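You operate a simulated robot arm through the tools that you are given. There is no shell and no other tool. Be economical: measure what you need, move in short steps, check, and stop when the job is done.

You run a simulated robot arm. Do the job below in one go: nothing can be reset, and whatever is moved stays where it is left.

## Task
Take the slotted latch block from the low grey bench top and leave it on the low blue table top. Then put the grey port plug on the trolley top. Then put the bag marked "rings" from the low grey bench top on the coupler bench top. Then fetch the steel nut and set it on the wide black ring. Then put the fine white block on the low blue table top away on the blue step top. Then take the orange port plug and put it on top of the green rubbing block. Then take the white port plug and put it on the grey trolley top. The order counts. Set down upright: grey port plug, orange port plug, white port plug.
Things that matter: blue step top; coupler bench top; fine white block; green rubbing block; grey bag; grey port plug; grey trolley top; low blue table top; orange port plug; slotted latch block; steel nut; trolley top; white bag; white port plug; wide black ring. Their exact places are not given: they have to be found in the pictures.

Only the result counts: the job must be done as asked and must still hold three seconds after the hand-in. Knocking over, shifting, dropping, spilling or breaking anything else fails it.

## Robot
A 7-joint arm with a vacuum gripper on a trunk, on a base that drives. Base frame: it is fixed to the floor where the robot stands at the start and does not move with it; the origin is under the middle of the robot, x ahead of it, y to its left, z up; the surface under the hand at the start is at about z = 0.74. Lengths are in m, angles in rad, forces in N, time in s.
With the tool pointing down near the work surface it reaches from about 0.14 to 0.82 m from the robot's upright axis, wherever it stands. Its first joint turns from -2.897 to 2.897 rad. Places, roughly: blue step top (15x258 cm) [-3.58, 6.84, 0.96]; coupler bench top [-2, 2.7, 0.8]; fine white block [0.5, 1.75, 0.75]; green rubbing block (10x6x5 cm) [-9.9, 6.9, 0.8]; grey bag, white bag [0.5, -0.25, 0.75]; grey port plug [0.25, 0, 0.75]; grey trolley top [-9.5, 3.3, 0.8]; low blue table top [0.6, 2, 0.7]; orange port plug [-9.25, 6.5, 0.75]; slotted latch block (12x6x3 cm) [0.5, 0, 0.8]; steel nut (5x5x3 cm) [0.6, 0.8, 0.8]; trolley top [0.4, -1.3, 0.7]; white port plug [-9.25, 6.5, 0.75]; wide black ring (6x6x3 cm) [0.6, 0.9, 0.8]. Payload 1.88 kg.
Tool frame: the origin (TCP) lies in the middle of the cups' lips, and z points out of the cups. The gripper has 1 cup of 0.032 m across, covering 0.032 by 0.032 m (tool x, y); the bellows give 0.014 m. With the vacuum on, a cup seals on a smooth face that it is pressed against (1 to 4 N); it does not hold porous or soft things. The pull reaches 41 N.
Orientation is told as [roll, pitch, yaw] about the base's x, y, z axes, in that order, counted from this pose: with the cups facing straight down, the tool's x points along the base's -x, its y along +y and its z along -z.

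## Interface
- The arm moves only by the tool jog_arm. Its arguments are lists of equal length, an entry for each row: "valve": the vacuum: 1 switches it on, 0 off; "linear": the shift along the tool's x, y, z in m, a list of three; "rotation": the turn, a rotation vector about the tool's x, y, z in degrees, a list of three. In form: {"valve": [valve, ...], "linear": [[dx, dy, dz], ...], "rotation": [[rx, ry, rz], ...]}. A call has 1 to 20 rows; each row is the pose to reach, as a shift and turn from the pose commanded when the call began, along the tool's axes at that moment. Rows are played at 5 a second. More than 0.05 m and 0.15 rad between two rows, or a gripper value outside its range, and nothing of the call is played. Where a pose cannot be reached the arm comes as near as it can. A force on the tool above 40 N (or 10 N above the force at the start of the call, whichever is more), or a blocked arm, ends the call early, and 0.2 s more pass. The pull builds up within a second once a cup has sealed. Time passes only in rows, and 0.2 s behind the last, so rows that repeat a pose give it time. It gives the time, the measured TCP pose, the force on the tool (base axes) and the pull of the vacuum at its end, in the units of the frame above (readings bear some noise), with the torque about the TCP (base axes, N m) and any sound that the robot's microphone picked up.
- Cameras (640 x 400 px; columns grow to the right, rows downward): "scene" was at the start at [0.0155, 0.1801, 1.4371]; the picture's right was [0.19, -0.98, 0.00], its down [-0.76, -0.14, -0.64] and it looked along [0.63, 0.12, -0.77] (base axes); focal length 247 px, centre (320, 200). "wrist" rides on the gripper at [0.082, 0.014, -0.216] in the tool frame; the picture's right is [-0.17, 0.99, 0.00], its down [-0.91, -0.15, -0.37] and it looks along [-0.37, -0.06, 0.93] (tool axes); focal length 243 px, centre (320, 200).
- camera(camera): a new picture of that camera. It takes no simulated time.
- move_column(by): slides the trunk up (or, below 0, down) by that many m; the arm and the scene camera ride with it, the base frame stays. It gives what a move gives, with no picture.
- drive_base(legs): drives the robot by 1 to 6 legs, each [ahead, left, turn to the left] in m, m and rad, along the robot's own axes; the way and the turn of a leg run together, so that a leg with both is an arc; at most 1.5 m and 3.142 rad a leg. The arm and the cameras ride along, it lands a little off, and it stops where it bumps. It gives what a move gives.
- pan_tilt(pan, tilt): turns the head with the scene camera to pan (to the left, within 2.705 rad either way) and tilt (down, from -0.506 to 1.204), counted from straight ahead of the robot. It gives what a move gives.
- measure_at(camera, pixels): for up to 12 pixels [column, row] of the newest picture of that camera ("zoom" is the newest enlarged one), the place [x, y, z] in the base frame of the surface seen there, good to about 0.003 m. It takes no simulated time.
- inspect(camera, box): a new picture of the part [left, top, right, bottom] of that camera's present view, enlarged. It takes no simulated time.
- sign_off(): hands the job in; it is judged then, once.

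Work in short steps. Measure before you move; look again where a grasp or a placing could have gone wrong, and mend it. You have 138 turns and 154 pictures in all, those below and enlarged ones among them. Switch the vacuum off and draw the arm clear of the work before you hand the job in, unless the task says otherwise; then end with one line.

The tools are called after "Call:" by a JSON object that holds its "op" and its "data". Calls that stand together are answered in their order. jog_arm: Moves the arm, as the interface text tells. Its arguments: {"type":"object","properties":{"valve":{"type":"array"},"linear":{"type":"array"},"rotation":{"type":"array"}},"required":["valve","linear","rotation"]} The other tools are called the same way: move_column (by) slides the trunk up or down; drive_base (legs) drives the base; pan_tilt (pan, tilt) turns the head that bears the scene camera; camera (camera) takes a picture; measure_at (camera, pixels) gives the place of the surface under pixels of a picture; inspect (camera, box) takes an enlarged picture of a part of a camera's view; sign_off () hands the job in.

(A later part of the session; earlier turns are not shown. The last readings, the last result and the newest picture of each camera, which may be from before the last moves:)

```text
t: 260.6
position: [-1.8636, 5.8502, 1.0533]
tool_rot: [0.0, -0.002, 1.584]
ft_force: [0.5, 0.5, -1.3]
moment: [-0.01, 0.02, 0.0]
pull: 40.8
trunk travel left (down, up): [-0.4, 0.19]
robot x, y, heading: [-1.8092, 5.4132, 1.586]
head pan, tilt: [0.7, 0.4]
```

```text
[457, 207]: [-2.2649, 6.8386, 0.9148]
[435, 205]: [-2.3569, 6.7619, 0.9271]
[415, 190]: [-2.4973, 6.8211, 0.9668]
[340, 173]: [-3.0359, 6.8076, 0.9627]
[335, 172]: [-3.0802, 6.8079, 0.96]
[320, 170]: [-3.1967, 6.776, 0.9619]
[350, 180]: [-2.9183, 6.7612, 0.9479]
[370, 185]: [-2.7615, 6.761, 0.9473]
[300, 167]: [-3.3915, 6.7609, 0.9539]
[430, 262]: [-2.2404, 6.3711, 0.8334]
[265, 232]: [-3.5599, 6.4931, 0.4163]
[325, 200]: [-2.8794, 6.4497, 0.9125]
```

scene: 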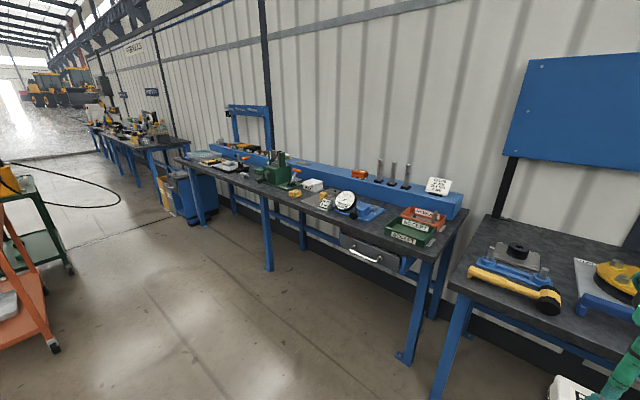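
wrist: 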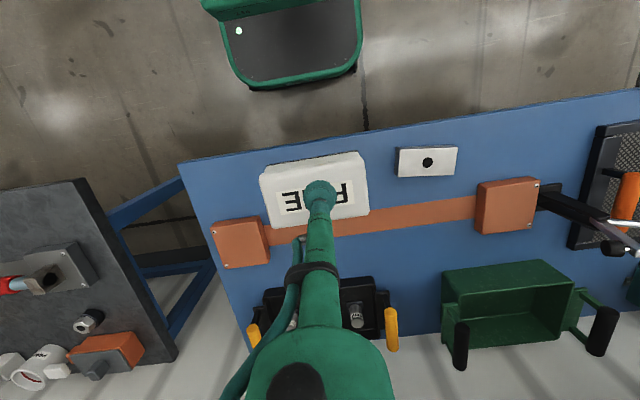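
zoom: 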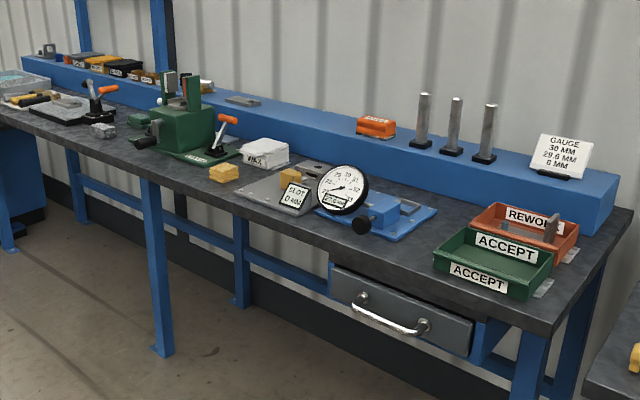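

Step top z≈0.962, y 6.76–6.91; free between the orange bin (x −2.9) and a small plate (x≈−3.6). Target (−3.17,6.835). I strafe there and approach partly.

Call:
{"op": "drive_base", "data": {"legs": [[0, 1.33, -0.012], [0.5, 0, 0]]}}

Call:
{"op": "pan_tilt", "data": {"pan": 0.25, "tilt": 0.6}}

Call:
{"op": "camera", "data": {"camera": "scene"}}

Call:
{"op": "camera", "data": {"camera": "wrist"}}

```text
t: 269.8
position: [-3.1617, 6.3623, 1.0538]
tool_rot: [0.001, 0.0, 1.552]
ft_force: [0.9, 0.1, -1.5]
moment: [0.03, -0.02, 0.01]
pull: 41.1
trunk travel left (down, up): [-0.4, 0.19]
robot x, y, heading: [-3.1232, 5.9218, 1.551]
head pan, tilt: [0.7, 0.4]
```

```text
t: 270.7
position: [-3.1628, 6.3617, 1.0538]
tool_rot: [0.001, 0.001, 1.552]
ft_force: [-0.2, 0.9, -2.4]
moment: [-0.02, 0.01, 0.02]
pull: 40.8
trunk travel left (down, up): [-0.4, 0.19]
robot x, y, heading: [-3.1263, 5.9197, 1.549]
head pan, tilt: [0.25, 0.6]
```

```text
96 pictures are left
```

scene: 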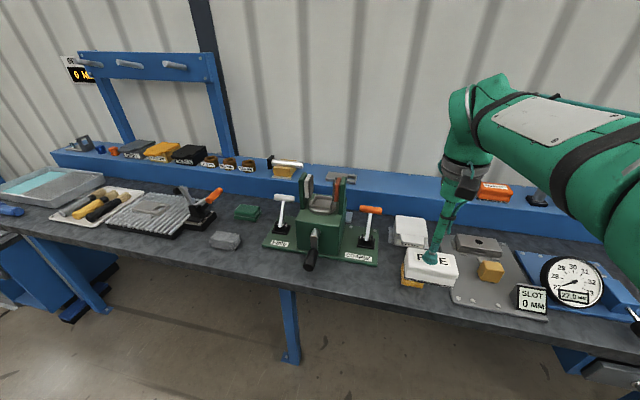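

```text
95 pictures are left
```

wrist: 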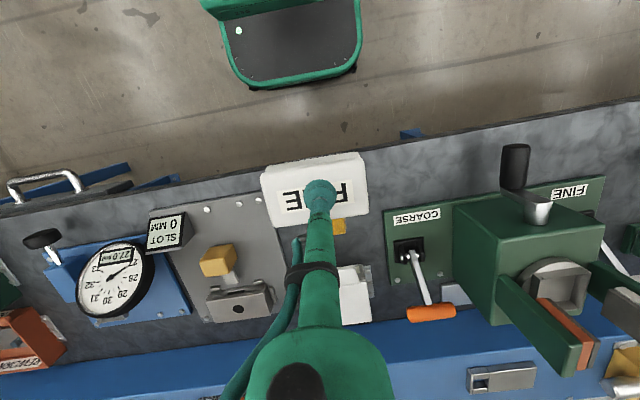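

I measure the step around (400,185) and nearby tall parts.

Call:
{"op": "measure_at", "data": {"camera": "scene", "pixels": [[400, 180], [420, 185], [400, 200], [352, 178], [480, 190], [370, 208], [325, 190], [405, 225], [440, 195], [380, 177]]}}

```text
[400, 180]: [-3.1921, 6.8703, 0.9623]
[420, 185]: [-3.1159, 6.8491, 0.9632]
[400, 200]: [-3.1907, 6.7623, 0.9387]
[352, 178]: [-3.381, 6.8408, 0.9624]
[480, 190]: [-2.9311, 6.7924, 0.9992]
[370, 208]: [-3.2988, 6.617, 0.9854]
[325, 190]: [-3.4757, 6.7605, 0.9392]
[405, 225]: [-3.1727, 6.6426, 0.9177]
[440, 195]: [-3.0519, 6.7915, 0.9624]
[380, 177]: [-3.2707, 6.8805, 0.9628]
```

I advance 0.18 m and read the pose.

Call:
{"op": "drive_base", "data": {"legs": [[0.18, 0, 0]]}}

```text
t: 272.2
position: [-3.1576, 6.5392, 1.0538]
tool_rot: [0.001, 0.001, 1.545]
ft_force: [-0.4, 0.1, -2.1]
moment: [0.03, 0.03, 0.01]
pull: 40.6
trunk travel left (down, up): [-0.4, 0.19]
robot x, y, heading: [-3.1178, 6.099, 1.547]
head pan, tilt: [0.25, 0.6]
```

I move 0.296 m forward over the step, then lower to just above it.

Call:
{"op": "jog_arm", "data": {"valve": [1, 1, 1, 1, 1, 1, 1, 1, 1, 1, 1], "linear": [[-0.03, 0, -0.03], [-0.075, 0, -0.03], [-0.12, 0, -0.03], [-0.165, 0, -0.03], [-0.21, 0, -0.03], [-0.255, 0, -0.03], [-0.296, 0, -0.03], [-0.296, 0, 0], [-0.296, 0, 0.025], [-0.296, 0, 0.038], [-0.296, 0, 0.038]], "rotation": [[0, 0, 0], [0, 0, 0], [0, 0, 0], [0, 0, 0], [0, 0, 0], [0, 0, 0], [0, 0, 0], [0, 0, 0], [0, 0, 0], [0, 0, 0], [0, 0, 0]]}}

Call:
{"op": "camera", "data": {"camera": "wrist"}}

```text
t: 274.6
position: [-3.1491, 6.8347, 1.0152]
tool_rot: [-0.001, 0.001, 1.546]
ft_force: [-1.1, -0.5, -2.5]
moment: [-0.03, 0.02, -0.01]
pull: 40.4
out of reach, approached as far as the arm can: row 7
trunk travel left (down, up): [-0.4, 0.19]
robot x, y, heading: [-3.1201, 6.0975, 1.546]
head pan, tilt: [0.25, 0.6]
```

```text
94 pictures are left
```

wrist: 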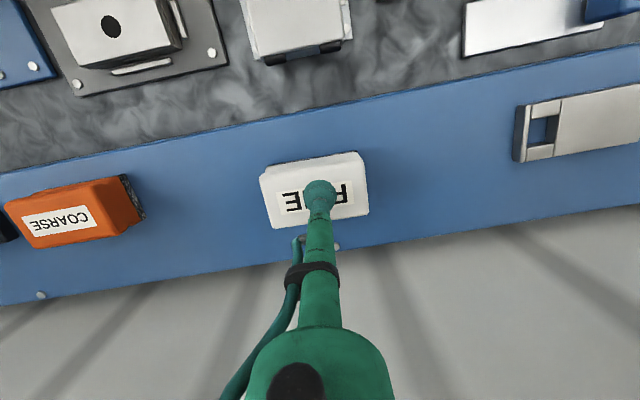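

Well placed over the step. Lower the last 10 mm.

Call:
{"op": "jog_arm", "data": {"valve": [1, 1, 1, 1, 1], "linear": [[0, 0, 0.005], [0, 0, 0.008], [0, 0, 0.01], [0, 0, 0.011], [0, 0, 0.011]], "rotation": [[0, 0, 0], [0, 0, 0], [0, 0, 0], [0, 0, 0], [0, 0, 0]]}}

```text
t: 275.8
position: [-3.1506, 6.8352, 1.0069]
tool_rot: [-0.001, -0.004, 1.546]
ft_force: [-3.8, -0.1, 10.9]
moment: [0.07, -0.07, -0.04]
pull: 40.3
trunk travel left (down, up): [-0.4, 0.19]
robot x, y, heading: [-3.1199, 6.1017, 1.544]
head pan, tilt: [0.25, 0.6]
```

Contact. Release, rise and retract.

Call:
{"op": "jog_arm", "data": {"valve": [0, 0, 0, 0, 0, 0, 0, 0, 0, 0, 0, 0, 0, 0, 0], "linear": [[0, 0, 0], [0, 0, 0], [0, 0, 0], [0, 0, 0], [0, 0, -0.006], [0, 0, -0.02], [0, 0, -0.05], [0.03, 0, -0.08], [0.07, 0, -0.09], [0.11, 0, -0.09], [0.15, 0, -0.09], [0.195, 0, -0.09], [0.24, 0, -0.09], [0.285, 0, -0.09], [0.32, 0, -0.09]], "rotation": [[0, 0, 0], [0, 0, 0], [0, 0, 0], [0, 0, 0], [0, 0, 0], [0, 0, 0], [0, 0, 0], [0, 0, 0], [0, 0, 0], [0, 0, 0], [0, 0, 0], [0, 0, 0], [0, 0, 0], [0, 0, 0], [0, 0, 0]]}}

Call:
{"op": "camera", "data": {"camera": "scene"}}

```text
t: 279.0
position: [-3.1592, 6.5172, 1.0953]
tool_rot: [0.0, 0.001, 1.547]
ft_force: [-0.2, 0.9, -0.7]
moment: [-0.01, 0.01, -0.01]
pull: 0.0
out of reach, approached as far as the arm can: row 7
trunk travel left (down, up): [-0.4, 0.19]
robot x, y, heading: [-3.1207, 6.101, 1.545]
head pan, tilt: [0.25, 0.6]
```

```text
93 pictures are left
```

scene: 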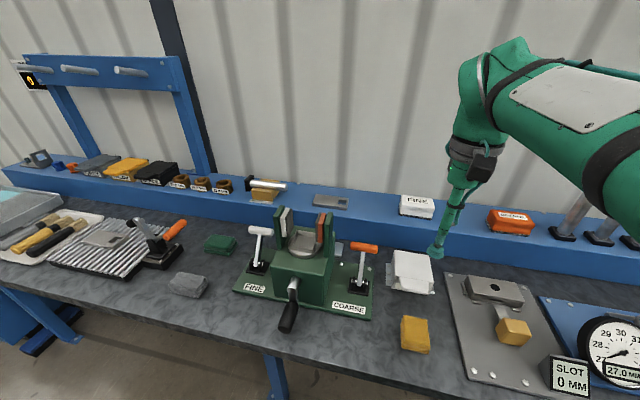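

FINE block is on the step. Now I look left (−x) along the aisle for the way to x≈−9.

Call:
{"op": "drive_base", "data": {"legs": [[-0.25, 0, 0.02]]}}

Call:
{"op": "pan_tilt", "data": {"pan": 1.55, "tilt": 0.3}}

Call:
{"op": "camera", "data": {"camera": "scene"}}

```text
t: 280.8
position: [-3.1677, 6.2653, 1.0942]
tool_rot: [0.001, -0.001, 1.556]
ft_force: [-0.3, 0.7, 0.0]
moment: [-0.05, 0.0, -0.02]
pull: 0.1
trunk travel left (down, up): [-0.4, 0.19]
robot x, y, heading: [-3.1299, 5.8467, 1.55]
head pan, tilt: [0.25, 0.6]
```

```text
t: 282.3
position: [-3.1688, 6.2655, 1.0949]
tool_rot: [-0.001, -0.001, 1.555]
ft_force: [0.6, -0.1, 0.0]
moment: [-0.03, 0.02, 0.02]
pull: 0.1
trunk travel left (down, up): [-0.4, 0.19]
robot x, y, heading: [-3.1218, 5.845, 1.553]
head pan, tilt: [1.55, 0.3]
```

```text
92 pictures are left
```

scene: 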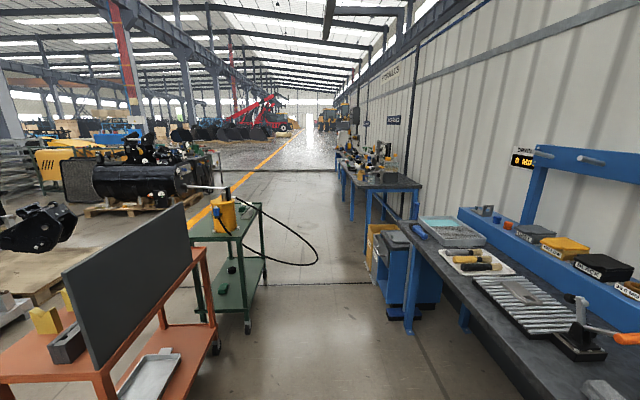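

I measure the hose loop, trolley corners and the bench edge to choose a lane.

Call:
{"op": "measure_at", "data": {"camera": "scene", "pixels": [[316, 250], [300, 263], [270, 215], [245, 325], [213, 350], [409, 325], [385, 300], [340, 280], [375, 240], [400, 190], [350, 215]]}}

Call:
{"op": "inspect", "data": {"camera": "scene", "box": [180, 130, 440, 290]}}

```text
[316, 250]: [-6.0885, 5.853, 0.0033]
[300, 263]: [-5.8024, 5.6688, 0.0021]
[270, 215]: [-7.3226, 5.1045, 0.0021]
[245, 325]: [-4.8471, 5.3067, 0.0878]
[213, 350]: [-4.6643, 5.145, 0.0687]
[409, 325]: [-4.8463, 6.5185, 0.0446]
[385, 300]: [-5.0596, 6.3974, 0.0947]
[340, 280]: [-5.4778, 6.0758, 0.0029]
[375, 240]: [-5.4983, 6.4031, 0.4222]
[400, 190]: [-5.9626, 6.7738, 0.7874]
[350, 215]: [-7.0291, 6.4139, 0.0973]
```

```text
2.46 times, centred on (310, 210) of scene
```

zoom: 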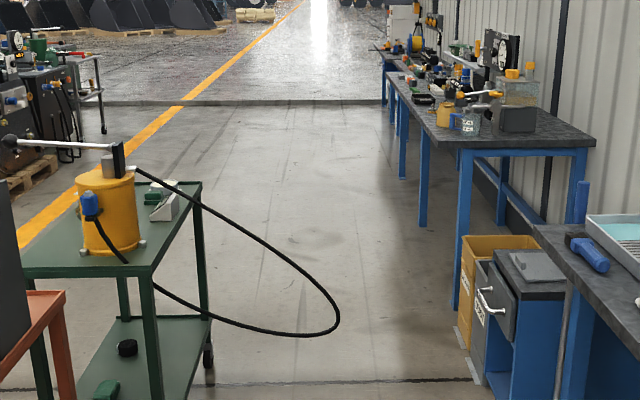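

The hose hangs freely and might reach into the lane; I zoom on it and measure exactly on it.

Call:
{"op": "inspect", "data": {"camera": "scene", "box": [256, 215, 336, 265]}}

```text
8.00 times, centred on (296, 240) of scene
```

zoom: 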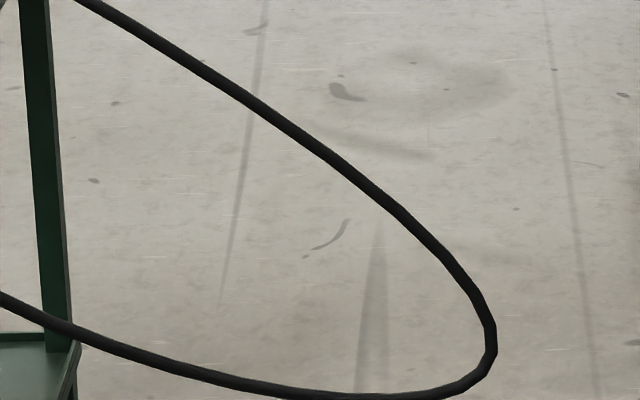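

Call:
{"op": "measure_at", "data": {"camera": "zoom", "pixels": [[491, 345], [483, 300], [470, 378], [400, 212], [300, 390], [200, 72], [120, 347]]}}

```text
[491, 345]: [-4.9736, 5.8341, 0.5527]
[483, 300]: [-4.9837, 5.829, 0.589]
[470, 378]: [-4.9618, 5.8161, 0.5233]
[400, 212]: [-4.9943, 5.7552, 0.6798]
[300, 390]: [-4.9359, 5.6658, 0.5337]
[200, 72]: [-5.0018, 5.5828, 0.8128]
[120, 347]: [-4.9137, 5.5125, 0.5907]
```

The hose sticks out to y≈5.84, leaving only ~0.5 m before the bench. I look for a lane on the other side of the trolleys, and at my own base for its width.

Call:
{"op": "pan_tilt", "data": {"pan": 2.2, "tilt": 0.4}}

Call:
{"op": "camera", "data": {"camera": "scene"}}

Call:
{"op": "camera", "data": {"camera": "wrist"}}

Call:
{"op": "measure_at", "data": {"camera": "wrist", "pixels": [[215, 0], [235, 60], [250, 88], [355, 70], [360, 40], [300, 40]]}}

```text
t: 283.3
position: [-3.1687, 6.2654, 1.094]
tool_rot: [0.0, -0.001, 1.555]
ft_force: [0.2, 0.7, -0.8]
moment: [-0.03, 0.0, 0.02]
pull: 0.0
trunk travel left (down, up): [-0.4, 0.19]
robot x, y, heading: [-3.1241, 5.845, 1.555]
head pan, tilt: [2.201, 0.4]
```

```text
89 pictures are left
```

scene: 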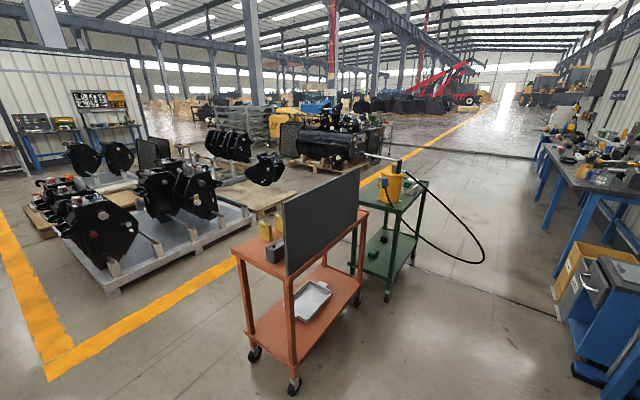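

```text
88 pictures are left
```

wrist: 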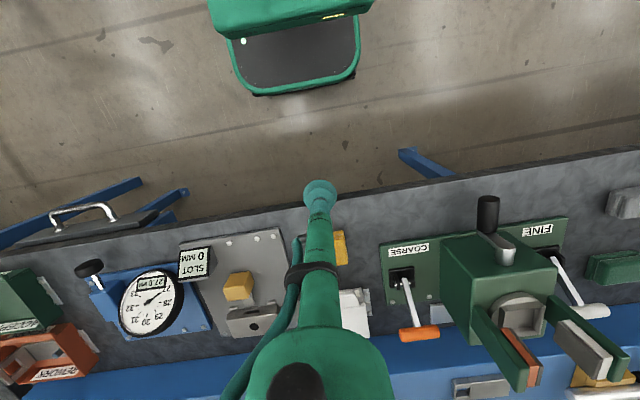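

```text
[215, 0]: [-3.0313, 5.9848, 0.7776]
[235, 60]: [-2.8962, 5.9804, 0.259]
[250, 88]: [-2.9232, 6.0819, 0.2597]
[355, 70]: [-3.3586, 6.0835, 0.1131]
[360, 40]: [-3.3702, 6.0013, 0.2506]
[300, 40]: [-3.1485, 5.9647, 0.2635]
```

Base is ~0.49 m wide, so the right lane is too tight. I measure the lane to the left of the trolleys.

Call:
{"op": "measure_at", "data": {"camera": "scene", "pixels": [[252, 355], [232, 255], [295, 390], [115, 295], [250, 232], [288, 210], [355, 265], [318, 172], [282, 240], [75, 360], [240, 265], [370, 165]]}}

Call:
{"op": "inspect", "data": {"camera": "scene", "box": [180, 120, 420, 270]}}

```text
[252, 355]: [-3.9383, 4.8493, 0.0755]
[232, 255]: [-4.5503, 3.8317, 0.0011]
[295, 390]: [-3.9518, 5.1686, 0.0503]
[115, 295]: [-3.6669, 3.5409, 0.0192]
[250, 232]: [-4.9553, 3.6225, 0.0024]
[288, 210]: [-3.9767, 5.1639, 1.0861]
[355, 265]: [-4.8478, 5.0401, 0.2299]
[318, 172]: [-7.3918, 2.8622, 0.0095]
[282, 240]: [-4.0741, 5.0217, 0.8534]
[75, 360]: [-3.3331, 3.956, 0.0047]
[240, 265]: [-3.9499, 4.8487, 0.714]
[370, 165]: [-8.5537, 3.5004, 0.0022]
```

```text
2.67 times, centred on (300, 195) of scene
```

zoom: 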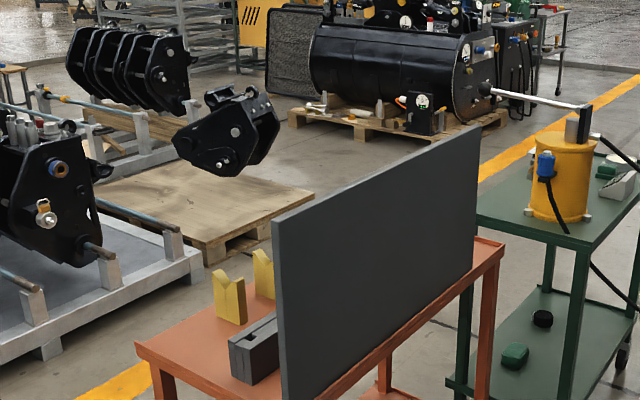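

A lane at y≈4.25 is free (pallets ≤3.65, trolleys ≥4.83). I back out to y≈4.25 and turn to face −x, then check.

Call:
{"op": "drive_base", "data": {"legs": [[-0.8, 0, 0], [-0.78, 0, 0], [0, 0, 1.586]]}}

Call:
{"op": "pan_tilt", "data": {"pan": 0.1, "tilt": 0.35}}

Call:
{"op": "camera", "data": {"camera": "scene"}}

```text
t: 295.3
position: [-3.5556, 4.2003, 1.0947]
tool_rot: [0.0, 0.0, -3.139]
ft_force: [-0.3, -1.0, -0.8]
moment: [0.01, 0.01, -0.02]
pull: 0.0
trunk travel left (down, up): [-0.4, 0.19]
robot x, y, heading: [-3.1376, 4.2467, -3.138]
head pan, tilt: [2.201, 0.4]
```

```text
t: 297.3
position: [-3.5548, 4.1997, 1.0937]
tool_rot: [0.0, -0.001, -3.139]
ft_force: [0.5, 0.1, -0.1]
moment: [0.02, 0.01, 0.0]
pull: 0.1
trunk travel left (down, up): [-0.4, 0.19]
robot x, y, heading: [-3.1382, 4.2504, -3.141]
head pan, tilt: [0.099, 0.351]
```

```text
86 pictures are left
```

scene: 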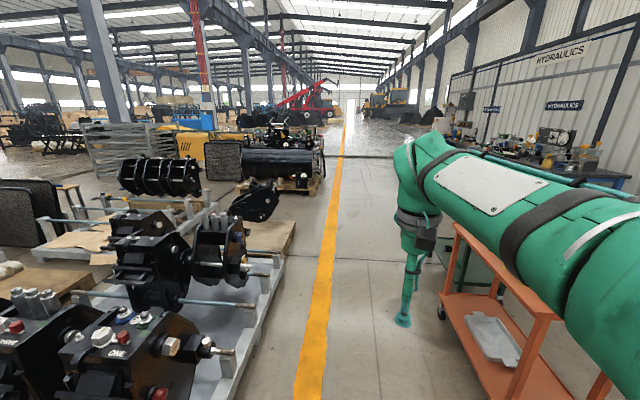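

I measure the rod tips (250,305), pallet corners and the pump lever.

Call:
{"op": "measure_at", "data": {"camera": "scene", "pixels": [[250, 305], [275, 255], [293, 225], [318, 185], [440, 310], [455, 235], [232, 350], [312, 150], [345, 150], [276, 195]]}}

```text
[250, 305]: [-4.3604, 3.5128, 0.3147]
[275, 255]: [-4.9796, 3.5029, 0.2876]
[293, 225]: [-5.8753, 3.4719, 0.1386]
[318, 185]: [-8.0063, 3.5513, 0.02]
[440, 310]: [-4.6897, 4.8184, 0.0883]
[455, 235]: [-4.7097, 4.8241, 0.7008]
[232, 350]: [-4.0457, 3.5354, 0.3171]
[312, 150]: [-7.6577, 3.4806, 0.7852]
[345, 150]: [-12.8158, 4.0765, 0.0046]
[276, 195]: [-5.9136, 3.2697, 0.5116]
```

Lane is 1.25 m wide around y 4.2. Drive ahead 4.2 m.

Call:
{"op": "drive_base", "data": {"legs": [[1.4, 0, 0], [1.4, 0, 0], [1.4, 0, 0]]}}

Call:
{"op": "pan_tilt", "data": {"pan": -0.6, "tilt": 0.3}}

Call:
{"op": "camera", "data": {"camera": "scene"}}

Call:
{"op": "pan_tilt", "data": {"pan": 0.5, "tilt": 0.4}}

Call:
{"op": "camera", "data": {"camera": "scene"}}

```text
t: 317.6
position: [-7.7859, 4.1928, 1.0937]
tool_rot: [0.0, 0.001, 3.137]
ft_force: [0.1, -0.7, 0.3]
moment: [0.03, 0.0, -0.01]
pull: 0.1
trunk travel left (down, up): [-0.4, 0.19]
robot x, y, heading: [-7.3689, 4.2379, 3.138]
head pan, tilt: [0.099, 0.351]
```

```text
t: 318.6
position: [-7.7866, 4.1926, 1.0944]
tool_rot: [0.001, 0.002, 3.136]
ft_force: [0.2, 0.3, -0.3]
moment: [0.01, -0.03, -0.01]
pull: 0.1
trunk travel left (down, up): [-0.4, 0.19]
robot x, y, heading: [-7.3702, 4.2389, 3.137]
head pan, tilt: [-0.6, 0.3]
```

```text
85 pictures are left
```

scene: 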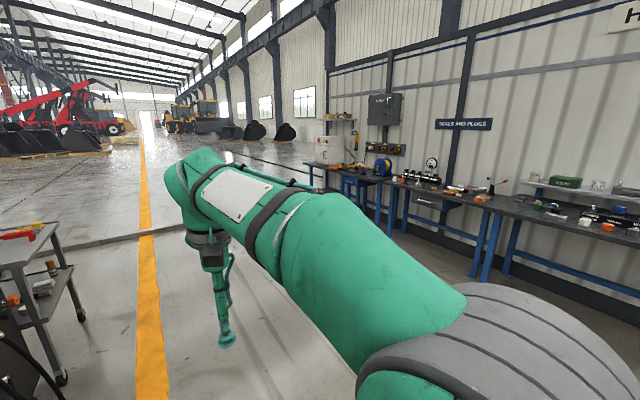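

```text
t: 320.0
position: [-7.7863, 4.1933, 1.0956]
tool_rot: [-0.001, 0.0, 3.135]
ft_force: [0.1, -0.8, -0.5]
moment: [0.0, 0.0, 0.0]
pull: 0.0
trunk travel left (down, up): [-0.4, 0.19]
robot x, y, heading: [-7.3651, 4.2398, 3.136]
head pan, tilt: [0.499, 0.4]
```

```text
84 pictures are left
```

scene: 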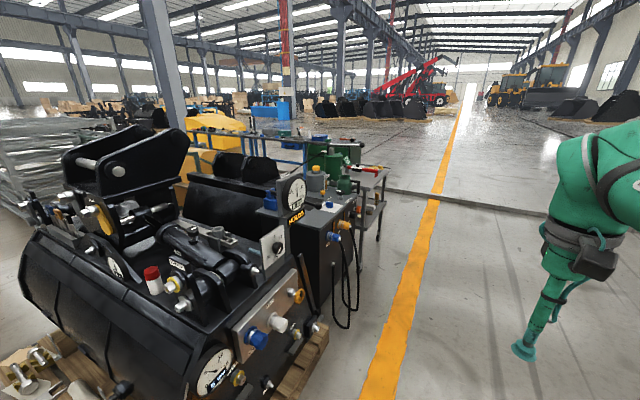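

The "SEALS AND PLUGS" bench is by the wall at right. I check that the dark line across the floor (450–540,200) is flat.

Call:
{"op": "measure_at", "data": {"camera": "scene", "pixels": [[500, 203], [500, 196], [500, 215], [380, 175], [372, 235], [355, 175], [345, 190]]}}

Call:
{"op": "inspect", "data": {"camera": "scene", "box": [300, 130, 460, 260]}}

```text
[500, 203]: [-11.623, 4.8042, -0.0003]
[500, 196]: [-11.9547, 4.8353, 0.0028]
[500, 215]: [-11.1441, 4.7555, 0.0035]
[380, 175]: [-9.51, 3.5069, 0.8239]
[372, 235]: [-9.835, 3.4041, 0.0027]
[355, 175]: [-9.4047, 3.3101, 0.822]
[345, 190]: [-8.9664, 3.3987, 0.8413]
```

```text
3.08 times, centred on (380, 195) of scene
```

zoom: 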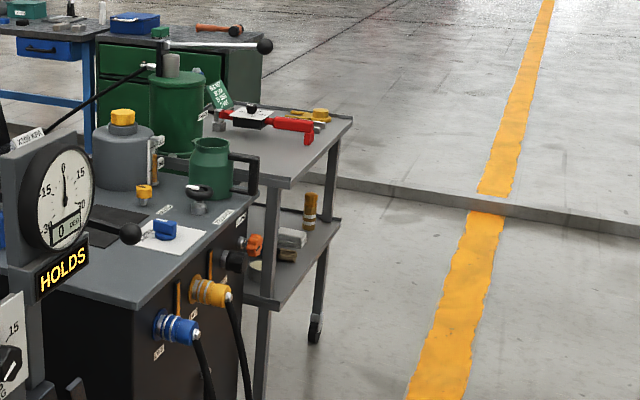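

Floor joint is far (x −11.6). The grey trolley stands at (−9.5,3.4). I drive to x≈−9.3, face +y and approach the plug bench.

Call:
{"op": "drive_base", "data": {"legs": [[1.0, 0, 0], [0.95, 0, 0], [0, 0, -1.566], [1.2, 0, 0]]}}

Call:
{"op": "pan_tilt", "data": {"pan": 0.3, "tilt": 0.5}}

Call:
{"op": "camera", "data": {"camera": "scene"}}

```text
t: 339.7
position: [-9.4458, 5.8926, 1.0939]
tool_rot: [0.0, -0.001, 1.586]
ft_force: [0.8, -0.1, 0.0]
moment: [0.02, -0.01, -0.03]
pull: 0.0
trunk travel left (down, up): [-0.4, 0.19]
robot x, y, heading: [-9.3944, 5.4752, 1.584]
head pan, tilt: [0.499, 0.4]
```

```text
t: 340.4
position: [-9.4477, 5.8933, 1.0943]
tool_rot: [0.0, 0.001, 1.586]
ft_force: [0.1, -0.9, 1.0]
moment: [0.01, 0.0, -0.02]
pull: 0.0
trunk travel left (down, up): [-0.4, 0.19]
robot x, y, heading: [-9.3861, 5.4776, 1.586]
head pan, tilt: [0.3, 0.499]
```

```text
82 pictures are left
```

scene: 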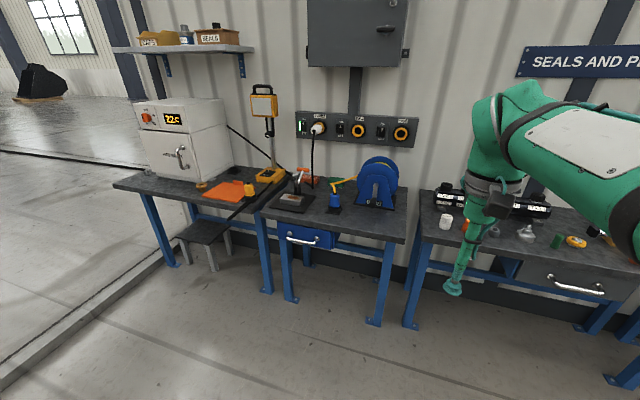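

I zoom on the right bench (white at (445,220), orange behind the arm) and on the middle table for the green block.

Call:
{"op": "inspect", "data": {"camera": "scene", "box": [400, 170, 640, 320]}}

Call:
{"op": "inspect", "data": {"camera": "scene", "box": [240, 130, 440, 255]}}

Call:
{"op": "camera", "data": {"camera": "wrist"}}

Call:
{"op": "measure_at", "data": {"camera": "scene", "pixels": [[445, 215], [467, 225], [340, 205], [380, 240], [305, 180], [420, 250], [265, 215], [557, 238], [400, 240], [525, 232]]}}

```text
2.67 times, centred on (520, 245) of scene
```

zoom: 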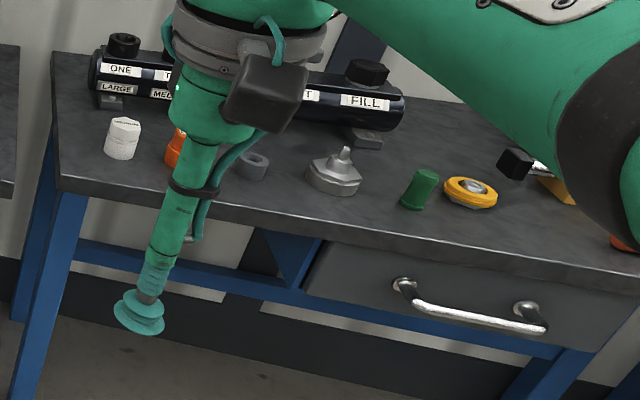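

```text
3.20 times, centred on (340, 192) of scene
```

zoom: 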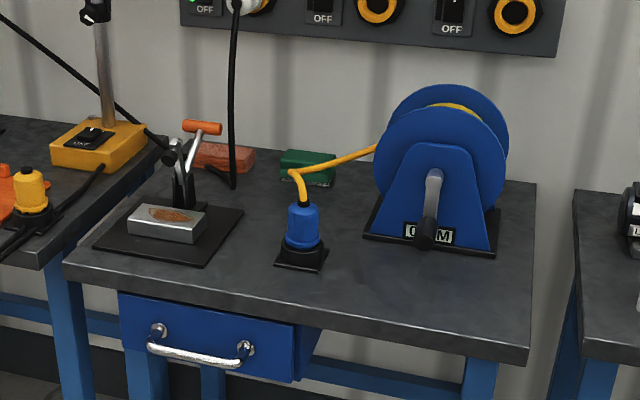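

```text
79 pictures are left
```

wrist: 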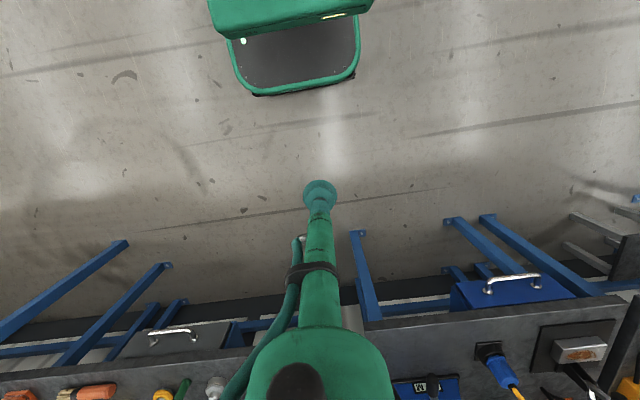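

```text
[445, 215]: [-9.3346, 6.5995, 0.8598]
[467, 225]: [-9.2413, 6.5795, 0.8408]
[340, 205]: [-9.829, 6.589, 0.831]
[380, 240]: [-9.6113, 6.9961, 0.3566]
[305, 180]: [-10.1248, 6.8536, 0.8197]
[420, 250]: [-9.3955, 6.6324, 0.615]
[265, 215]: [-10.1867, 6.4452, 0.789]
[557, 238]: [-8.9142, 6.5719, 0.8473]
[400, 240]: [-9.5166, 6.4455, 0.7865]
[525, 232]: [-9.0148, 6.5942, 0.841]
```

The green block lies at about (−9.9,6.9) behind the yellow plug hose; orange plug at (−9.24,6.58). From x≈−9.72, y≈6.1 both are in reach; I drive there.

Call:
{"op": "drive_base", "data": {"legs": [[0, 0.33, -0.015], [0.62, 0, 0]]}}

Call:
{"op": "pan_tilt", "data": {"pan": 0.0, "tilt": 0.7}}

Call:
{"op": "camera", "data": {"camera": "scene"}}

Call:
{"op": "camera", "data": {"camera": "wrist"}}

```text
t: 345.6
position: [-9.7578, 6.5017, 1.0943]
tool_rot: [0.0, 0.0, 1.565]
ft_force: [0.2, -0.4, -0.5]
moment: [0.01, 0.0, 0.02]
pull: 0.0
trunk travel left (down, up): [-0.4, 0.19]
robot x, y, heading: [-9.7079, 6.0851, 1.563]
head pan, tilt: [0.3, 0.499]
```

```text
t: 346.4
position: [-9.7571, 6.5024, 1.0938]
tool_rot: [0.0, 0.001, 1.566]
ft_force: [-0.4, 0.4, 0.6]
moment: [0.02, -0.04, 0.01]
pull: 0.0
trunk travel left (down, up): [-0.4, 0.19]
robot x, y, heading: [-9.7107, 6.0835, 1.566]
head pan, tilt: [0.0, 0.7]
```

```text
78 pictures are left
```

scene: 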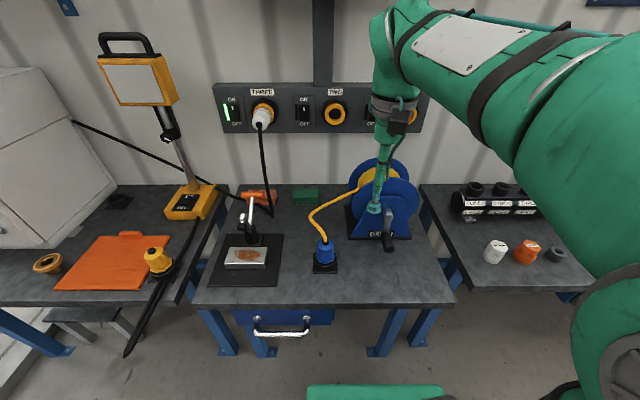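

```text
77 pictures are left
```

wrist: 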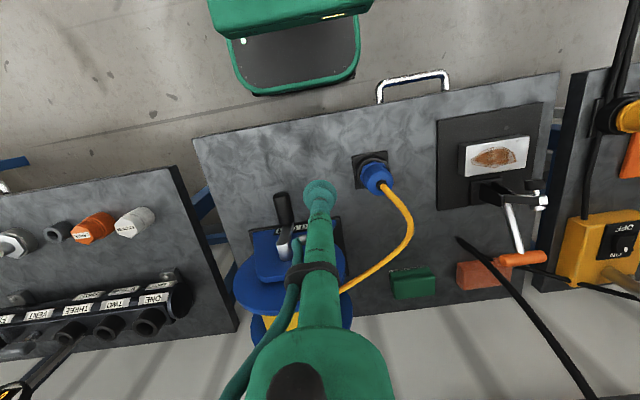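

I zoom on the green block and the plugs and measure them, and also the socket panel depth above it.

Call:
{"op": "inspect", "data": {"camera": "wrist", "box": [364, 250, 460, 310]}}

Call:
{"op": "measure_at", "data": {"camera": "zoom", "pixels": [[180, 120], [470, 100], [480, 240], [220, 270], [330, 190], [330, 290], [200, 200], [330, 130], [480, 300]]}}

Call:
{"op": "inspect", "data": {"camera": "scene", "box": [472, 225, 568, 285]}}

Call:
{"op": "measure_at", "data": {"camera": "zoom", "pixels": [[150, 115], [155, 130], [150, 200], [360, 130], [375, 140], [360, 180], [350, 115], [390, 130], [560, 190], [250, 300]]}}

Call:
{"op": "measure_at", "data": {"camera": "scene", "pixels": [[320, 100], [263, 117], [335, 113], [305, 192], [320, 225], [268, 185], [300, 112], [325, 70]]}}

```text
6.67 times, centred on (412, 280) of wrist
```

zoom: 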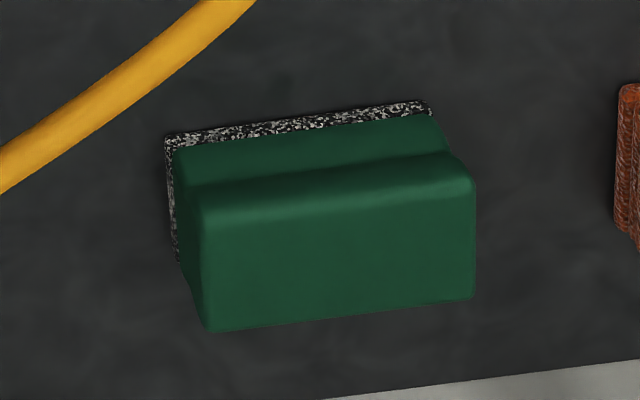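

```text
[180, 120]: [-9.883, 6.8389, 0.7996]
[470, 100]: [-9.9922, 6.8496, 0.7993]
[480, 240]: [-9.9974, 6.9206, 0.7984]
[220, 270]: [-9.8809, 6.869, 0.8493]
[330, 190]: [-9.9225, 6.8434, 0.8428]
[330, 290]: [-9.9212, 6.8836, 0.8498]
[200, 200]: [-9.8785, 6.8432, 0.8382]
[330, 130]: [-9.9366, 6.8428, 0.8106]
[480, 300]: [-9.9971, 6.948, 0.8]
```

```text
6.67 times, centred on (520, 255) of scene
```

zoom: 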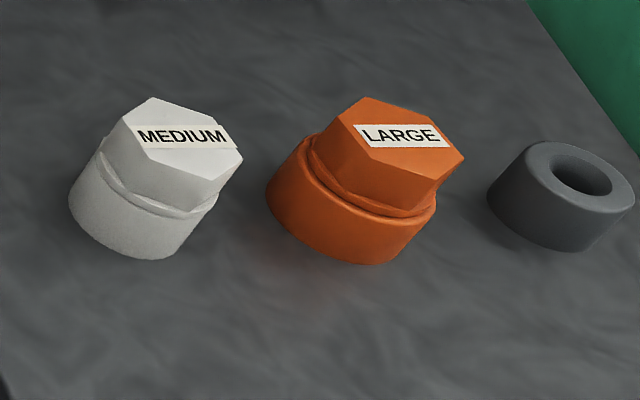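

```text
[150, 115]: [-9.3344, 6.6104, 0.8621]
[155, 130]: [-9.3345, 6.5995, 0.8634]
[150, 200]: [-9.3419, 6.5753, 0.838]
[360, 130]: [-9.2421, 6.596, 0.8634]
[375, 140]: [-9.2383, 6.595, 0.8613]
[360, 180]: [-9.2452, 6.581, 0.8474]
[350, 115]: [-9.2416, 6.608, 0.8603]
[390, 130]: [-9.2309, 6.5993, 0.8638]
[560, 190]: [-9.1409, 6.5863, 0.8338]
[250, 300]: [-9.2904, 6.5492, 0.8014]
```

```text
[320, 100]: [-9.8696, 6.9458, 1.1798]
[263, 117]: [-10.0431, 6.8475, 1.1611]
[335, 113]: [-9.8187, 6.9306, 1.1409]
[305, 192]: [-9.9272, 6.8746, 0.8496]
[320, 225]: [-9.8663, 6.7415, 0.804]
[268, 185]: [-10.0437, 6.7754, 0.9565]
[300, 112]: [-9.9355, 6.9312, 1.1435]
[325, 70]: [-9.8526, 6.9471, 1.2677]
```

Panel sockets protrude to y≈6.93 above the block (top centre (−9.927,6.875), z 0.85). I measure my own gripper's hub size and height to see if it clears the panel.

Call:
{"op": "inspect", "data": {"camera": "scene", "box": [340, 0, 468, 220]}}

Call:
{"op": "measure_at", "data": {"camera": "scene", "pixels": [[373, 103], [395, 103], [417, 104], [384, 118], [385, 135], [390, 85], [372, 85], [375, 50], [372, 20], [400, 118], [382, 150], [410, 130]]}}

```text
1.82 times, centred on (404, 110) of scene
```

zoom: 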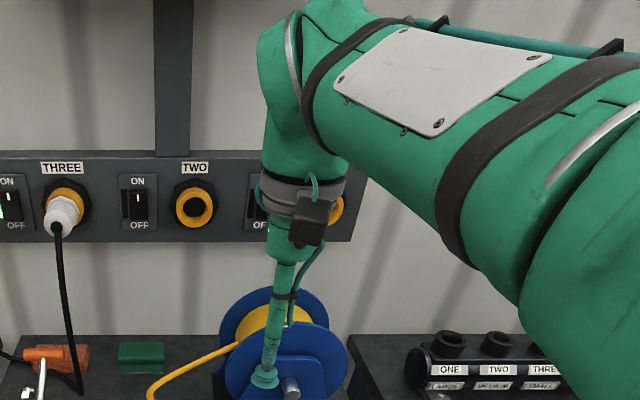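

```text
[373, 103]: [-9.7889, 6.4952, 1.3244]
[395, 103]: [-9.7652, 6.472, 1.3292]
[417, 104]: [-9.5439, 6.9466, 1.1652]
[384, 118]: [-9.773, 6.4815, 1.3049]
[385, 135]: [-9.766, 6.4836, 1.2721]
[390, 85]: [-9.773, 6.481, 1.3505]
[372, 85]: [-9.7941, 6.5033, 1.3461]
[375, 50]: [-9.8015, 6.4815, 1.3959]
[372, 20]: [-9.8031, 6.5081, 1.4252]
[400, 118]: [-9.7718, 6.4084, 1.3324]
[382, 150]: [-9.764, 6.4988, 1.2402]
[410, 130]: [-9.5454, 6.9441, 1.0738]
```

Hub radius is ~4 cm from 0.21 m above the lips, so at y≈6.868 it clears the panel by ~2 cm. Now I locate the orange plug's top exactly in the wrist view at (92,228).

Call:
{"op": "inspect", "data": {"camera": "wrist", "box": [60, 197, 124, 257]}}

Call:
{"op": "measure_at", "data": {"camera": "zoom", "pixels": [[150, 230], [190, 300], [260, 290], [290, 240], [250, 180], [220, 240], [180, 240], [250, 240], [220, 280], [220, 200]]}}

```text
6.67 times, centred on (92, 227) of wrist
```

zoom: 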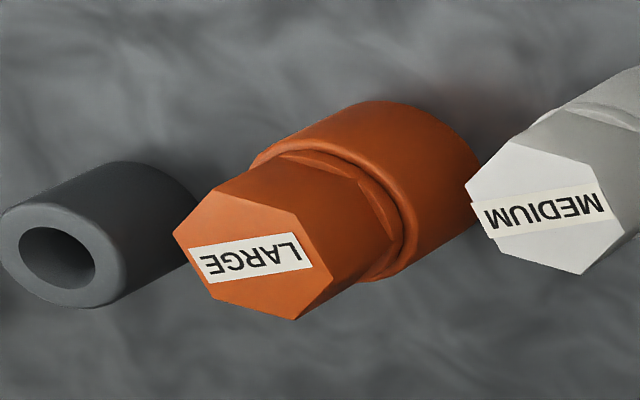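

```text
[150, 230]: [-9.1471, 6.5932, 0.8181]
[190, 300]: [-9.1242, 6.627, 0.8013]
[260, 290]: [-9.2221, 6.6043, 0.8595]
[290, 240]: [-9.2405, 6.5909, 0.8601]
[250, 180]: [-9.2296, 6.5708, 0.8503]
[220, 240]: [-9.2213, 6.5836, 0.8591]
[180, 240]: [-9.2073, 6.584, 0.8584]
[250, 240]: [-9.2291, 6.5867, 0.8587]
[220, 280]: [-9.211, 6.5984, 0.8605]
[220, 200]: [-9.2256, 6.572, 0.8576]
```

Top centre ≈(−9.228,6.594), z 0.860. I cross at height and hover 3 cm above it.

Call:
{"op": "jog_arm", "data": {"valve": [0, 0, 0, 0, 0, 0, 0, 0, 0, 0, 0, 0, 0, 0, 0, 0, 0], "linear": [[0, -0.048, 0], [0, -0.096, 0], [0, -0.144, 0], [0, -0.192, 0], [0, -0.24, 0], [0, -0.288, 0], [0, -0.336, 0], [-0.015, -0.38, 0], [-0.03, -0.42, 0], [-0.05, -0.46, 0], [-0.07, -0.5, 0], [-0.0945, -0.5285, 0.01], [-0.0945, -0.5285, 0.05], [-0.0945, -0.5285, 0.1], [-0.0945, -0.5285, 0.15], [-0.0945, -0.5285, 0.19], [-0.0945, -0.5285, 0.205]], "rotation": [[0, 0, 0], [0, 0, 0], [0, 0, 0], [0, 0, 0], [0, 0, 0], [0, 0, 0], [0, 0, 0], [0, 0, 0], [0, 0, 0], [0, 0, 0], [0, 0, 0], [0, 0, 0], [0, 0, 0], [0, 0, 0], [0, 0, 0], [0, 0, 0], [0, 0, 0]]}}

Call:
{"op": "inspect", "data": {"camera": "wrist", "box": [272, 145, 368, 205]}}

Call:
{"op": "inspect", "data": {"camera": "scene", "box": [472, 215, 568, 275]}}

```text
t: 350.0
position: [-9.231, 6.5938, 0.8888]
tool_rot: [-0.001, 0.0, 1.564]
ft_force: [-0.1, 0.0, 0.2]
moment: [0.01, -0.03, 0.0]
pull: 0.2
trunk travel left (down, up): [-0.4, 0.19]
robot x, y, heading: [-9.7082, 6.0861, 1.565]
head pan, tilt: [0.0, 0.7]
```

```text
6.67 times, centred on (320, 175) of wrist
```

zoom: 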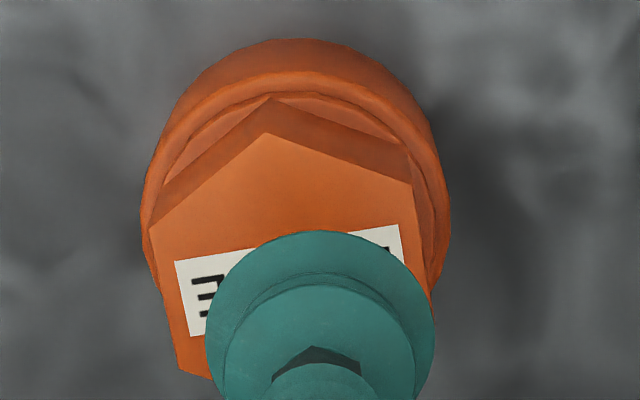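

```text
6.67 times, centred on (520, 245) of scene
```

zoom: 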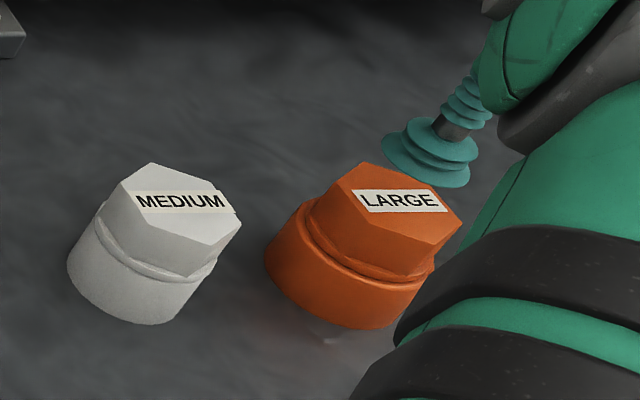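

I measure the hex vertices in a fresh wrist zoom to fix the centre.

Call:
{"op": "inspect", "data": {"camera": "wrist", "box": [272, 145, 368, 205]}}

Call:
{"op": "measure_at", "data": {"camera": "zoom", "pixels": [[186, 362], [405, 192], [265, 140], [155, 234], [200, 300], [300, 200], [420, 240], [240, 200]]}}

```text
6.67 times, centred on (320, 175) of wrist
```

zoom: 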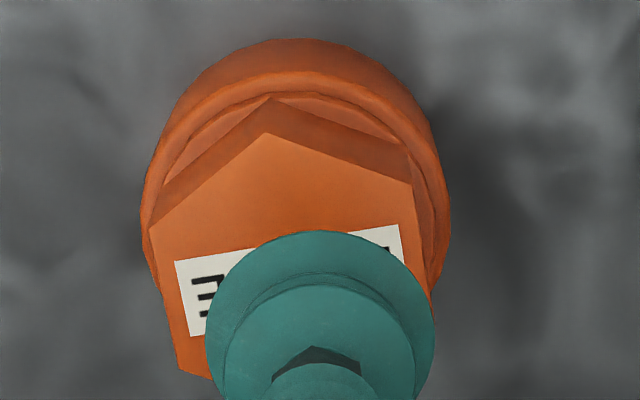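

```text
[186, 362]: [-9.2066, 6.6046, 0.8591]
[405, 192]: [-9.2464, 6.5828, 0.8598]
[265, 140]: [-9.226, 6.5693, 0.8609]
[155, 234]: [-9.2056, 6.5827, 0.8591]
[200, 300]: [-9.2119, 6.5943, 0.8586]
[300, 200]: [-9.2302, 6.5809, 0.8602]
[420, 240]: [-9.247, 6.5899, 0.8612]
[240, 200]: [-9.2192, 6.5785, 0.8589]
```

Centre (−9.2265,6.594); I correct 3 mm and press down with vacuum.

Call:
{"op": "jog_arm", "data": {"valve": [0, 1, 1, 1, 1, 1, 1, 1, 1, 1], "linear": [[0, -0.003, 0.01], [0, -0.003, 0.022], [0, -0.003, 0.028], [0, -0.003, 0.031], [0, -0.003, 0.032], [0, -0.003, 0.032], [0, -0.003, 0.032], [0, -0.003, 0.032], [0, -0.003, 0.032], [0, -0.003, 0.032]], "rotation": [[0, 0, 0], [0, 0, 0], [0, 0, 0], [0, 0, 0], [0, 0, 0], [0, 0, 0], [0, 0, 0], [0, 0, 0], [0, 0, 0], [0, 0, 0]]}}

```text
t: 352.2
position: [-9.2262, 6.5925, 0.8578]
tool_rot: [-0.001, -0.002, 1.565]
ft_force: [-0.9, -1.6, 5.6]
moment: [0.02, 0.01, 0.01]
pull: 40.6
trunk travel left (down, up): [-0.4, 0.19]
robot x, y, heading: [-9.7143, 6.0825, 1.564]
head pan, tilt: [0.0, 0.7]
```

Sealed. Lift to z≈1.12, moving y back to ~6.5 to pass in front of the reel.

Call:
{"op": "jog_arm", "data": {"valve": [1, 1, 1, 1, 1, 1, 1, 1, 1, 1, 1, 1, 1, 1, 1, 1, 1, 1], "linear": [[0, 0, -0.005], [0, 0, -0.015], [0, 0, -0.04], [0, 0, -0.08], [0, 0, -0.12], [0, 0, -0.16], [0, 0, -0.2], [0.03, 0, -0.235], [0.07, 0, -0.26], [0.09, 0.035, -0.26], [0.09, 0.08, -0.26], [0.09, 0.125, -0.26], [0.09, 0.17, -0.26], [0.09, 0.215, -0.26], [0.09, 0.26, -0.26], [0.09, 0.305, -0.26], [0.09, 0.35, -0.26], [0.09, 0.395, -0.26]], "rotation": [[0, 0, 0], [0, 0, 0], [0, 0, 0], [0, 0, 0], [0, 0, 0], [0, 0, 0], [0, 0, 0], [0, 0, 0], [0, 0, 0], [0, 0, 0], [0, 0, 0], [0, 0, 0], [0, 0, 0], [0, 0, 0], [0, 0, 0], [0, 0, 0], [0, 0, 0], [0, 0, 0]]}}

Call:
{"op": "jog_arm", "data": {"valve": [1, 1, 1, 1, 1, 1, 1, 1, 1, 1], "linear": [[0, 0.045, 0], [0, 0.09, 0], [0, 0.135, 0], [0, 0.18, 0], [0, 0.225, 0], [0, 0.265, 0], [0, 0.305, 0], [-0.04, 0.305, 0], [-0.085, 0.305, 0], [-0.12, 0.305, 0]], "rotation": [[0, 0, 0], [0, 0, 0], [0, 0, 0], [0, 0, 0], [0, 0, 0], [0, 0, 0], [0, 0, 0], [0, 0, 0], [0, 0, 0], [0, 0, 0]]}}

Call:
{"op": "camera", "data": {"camera": "wrist"}}

Call:
{"op": "camera", "data": {"camera": "scene"}}

```text
t: 356.0
position: [-9.6177, 6.5085, 1.1158]
tool_rot: [-0.001, 0.0, 1.563]
ft_force: [0.6, 0.2, -1.0]
moment: [0.02, 0.02, 0.01]
pull: 41.0
trunk travel left (down, up): [-0.4, 0.19]
robot x, y, heading: [-9.7135, 6.0864, 1.567]
head pan, tilt: [0.0, 0.7]
```

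```text
t: 358.2
position: [-9.9264, 6.6291, 1.1151]
tool_rot: [-0.001, 0.001, 1.565]
ft_force: [0.2, -0.8, -2.1]
moment: [0.04, 0.03, 0.02]
pull: 41.0
trunk travel left (down, up): [-0.4, 0.19]
robot x, y, heading: [-9.7106, 6.0833, 1.566]
head pan, tilt: [0.0, 0.7]
```

```text
69 pictures are left
```

wrist: 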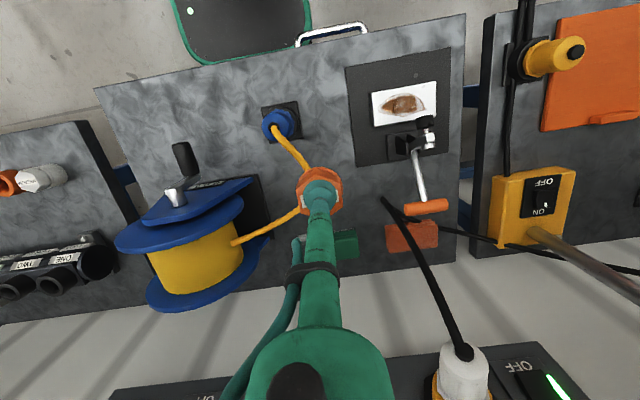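

```text
68 pictures are left
```

scene: 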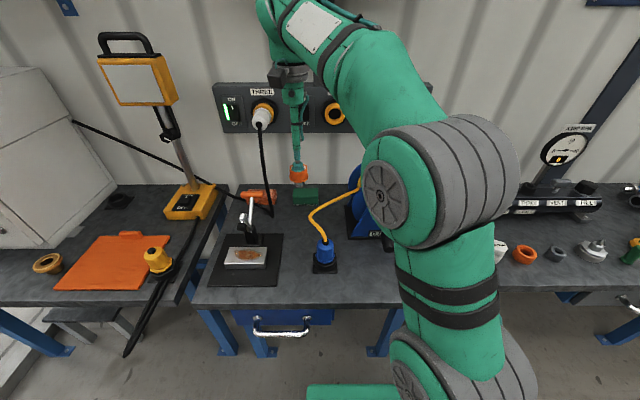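

The orange ring left at (525,253) is the collar the plug was sitting in. I look at the hanging plug to learn its true length.

Call:
{"op": "inspect", "data": {"camera": "scene", "box": [266, 145, 346, 215]}}

Call:
{"op": "measure_at", "data": {"camera": "zoom", "pixels": [[262, 90], [262, 170], [262, 190], [262, 220], [262, 240], [250, 150], [300, 150], [225, 150], [320, 290], [330, 265]]}}

Call:
{"op": "inspect", "data": {"camera": "scene", "box": [480, 225, 576, 285]}}

```text
5.71 times, centred on (306, 180) of scene
```

zoom: 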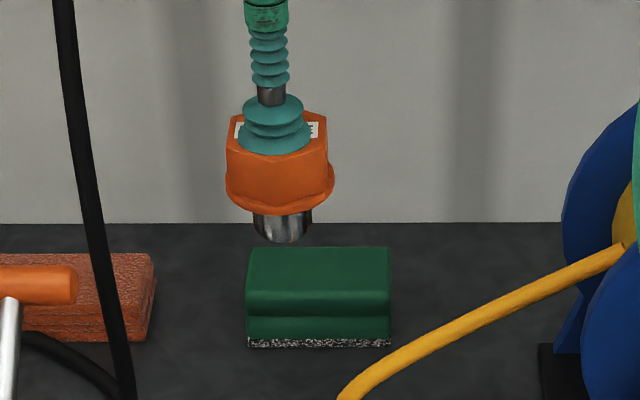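

```text
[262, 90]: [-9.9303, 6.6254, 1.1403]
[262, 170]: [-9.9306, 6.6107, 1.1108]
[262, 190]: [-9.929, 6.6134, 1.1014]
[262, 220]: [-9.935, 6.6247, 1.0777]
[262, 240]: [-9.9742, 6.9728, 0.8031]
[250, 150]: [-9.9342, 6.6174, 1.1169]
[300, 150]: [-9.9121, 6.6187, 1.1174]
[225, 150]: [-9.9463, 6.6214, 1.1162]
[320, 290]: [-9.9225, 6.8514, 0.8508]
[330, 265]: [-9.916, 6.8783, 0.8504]
```

```text
6.67 times, centred on (528, 255) of scene
```

zoom: 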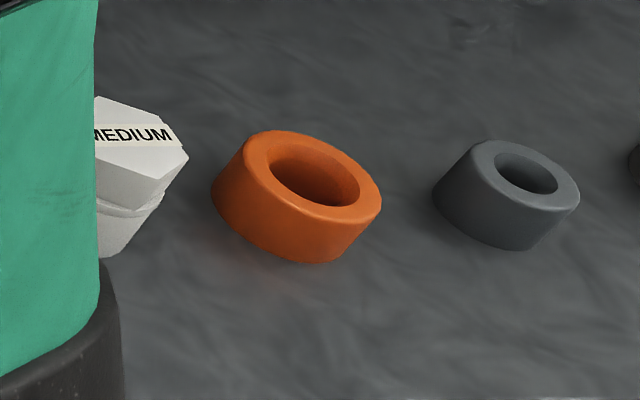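

The plug has a steel stem; overall length ~5.5–6 cm. The block spot would be at 0.82 m, the reach limit, so I shift the arm right/back by 0.2/0.1 and then move the base left 0.2 and ahead 0.06.

Call:
{"op": "jog_arm", "data": {"valve": [1, 1, 1, 1, 1], "linear": [[0.02, -0.04, 0], [0.04, -0.08, 0], [0.06, -0.12, 0], [0.08, -0.16, 0], [0.1, -0.2, 0]], "rotation": [[0, 0, 0], [0, 0, 0], [0, 0, 0], [0, 0, 0], [0, 0, 0]]}}

Call:
{"op": "drive_base", "data": {"legs": [[0, 0.2, 0], [0.06, 0, 0]]}}

```text
t: 359.4
position: [-9.724, 6.5265, 1.1236]
tool_rot: [0.0, 0.0, 1.566]
ft_force: [0.6, -0.7, -1.5]
moment: [-0.01, -0.06, 0.0]
pull: 41.0
trunk travel left (down, up): [-0.4, 0.19]
robot x, y, heading: [-9.708, 6.0836, 1.566]
head pan, tilt: [0.0, 0.7]
```

```text
t: 361.6
position: [-9.9259, 6.5874, 1.1226]
tool_rot: [0.0, 0.002, 1.571]
ft_force: [0.1, 0.3, -1.4]
moment: [0.03, 0.03, 0.02]
pull: 41.0
trunk travel left (down, up): [-0.4, 0.19]
robot x, y, heading: [-9.9137, 6.1428, 1.569]
head pan, tilt: [0.0, 0.7]
```

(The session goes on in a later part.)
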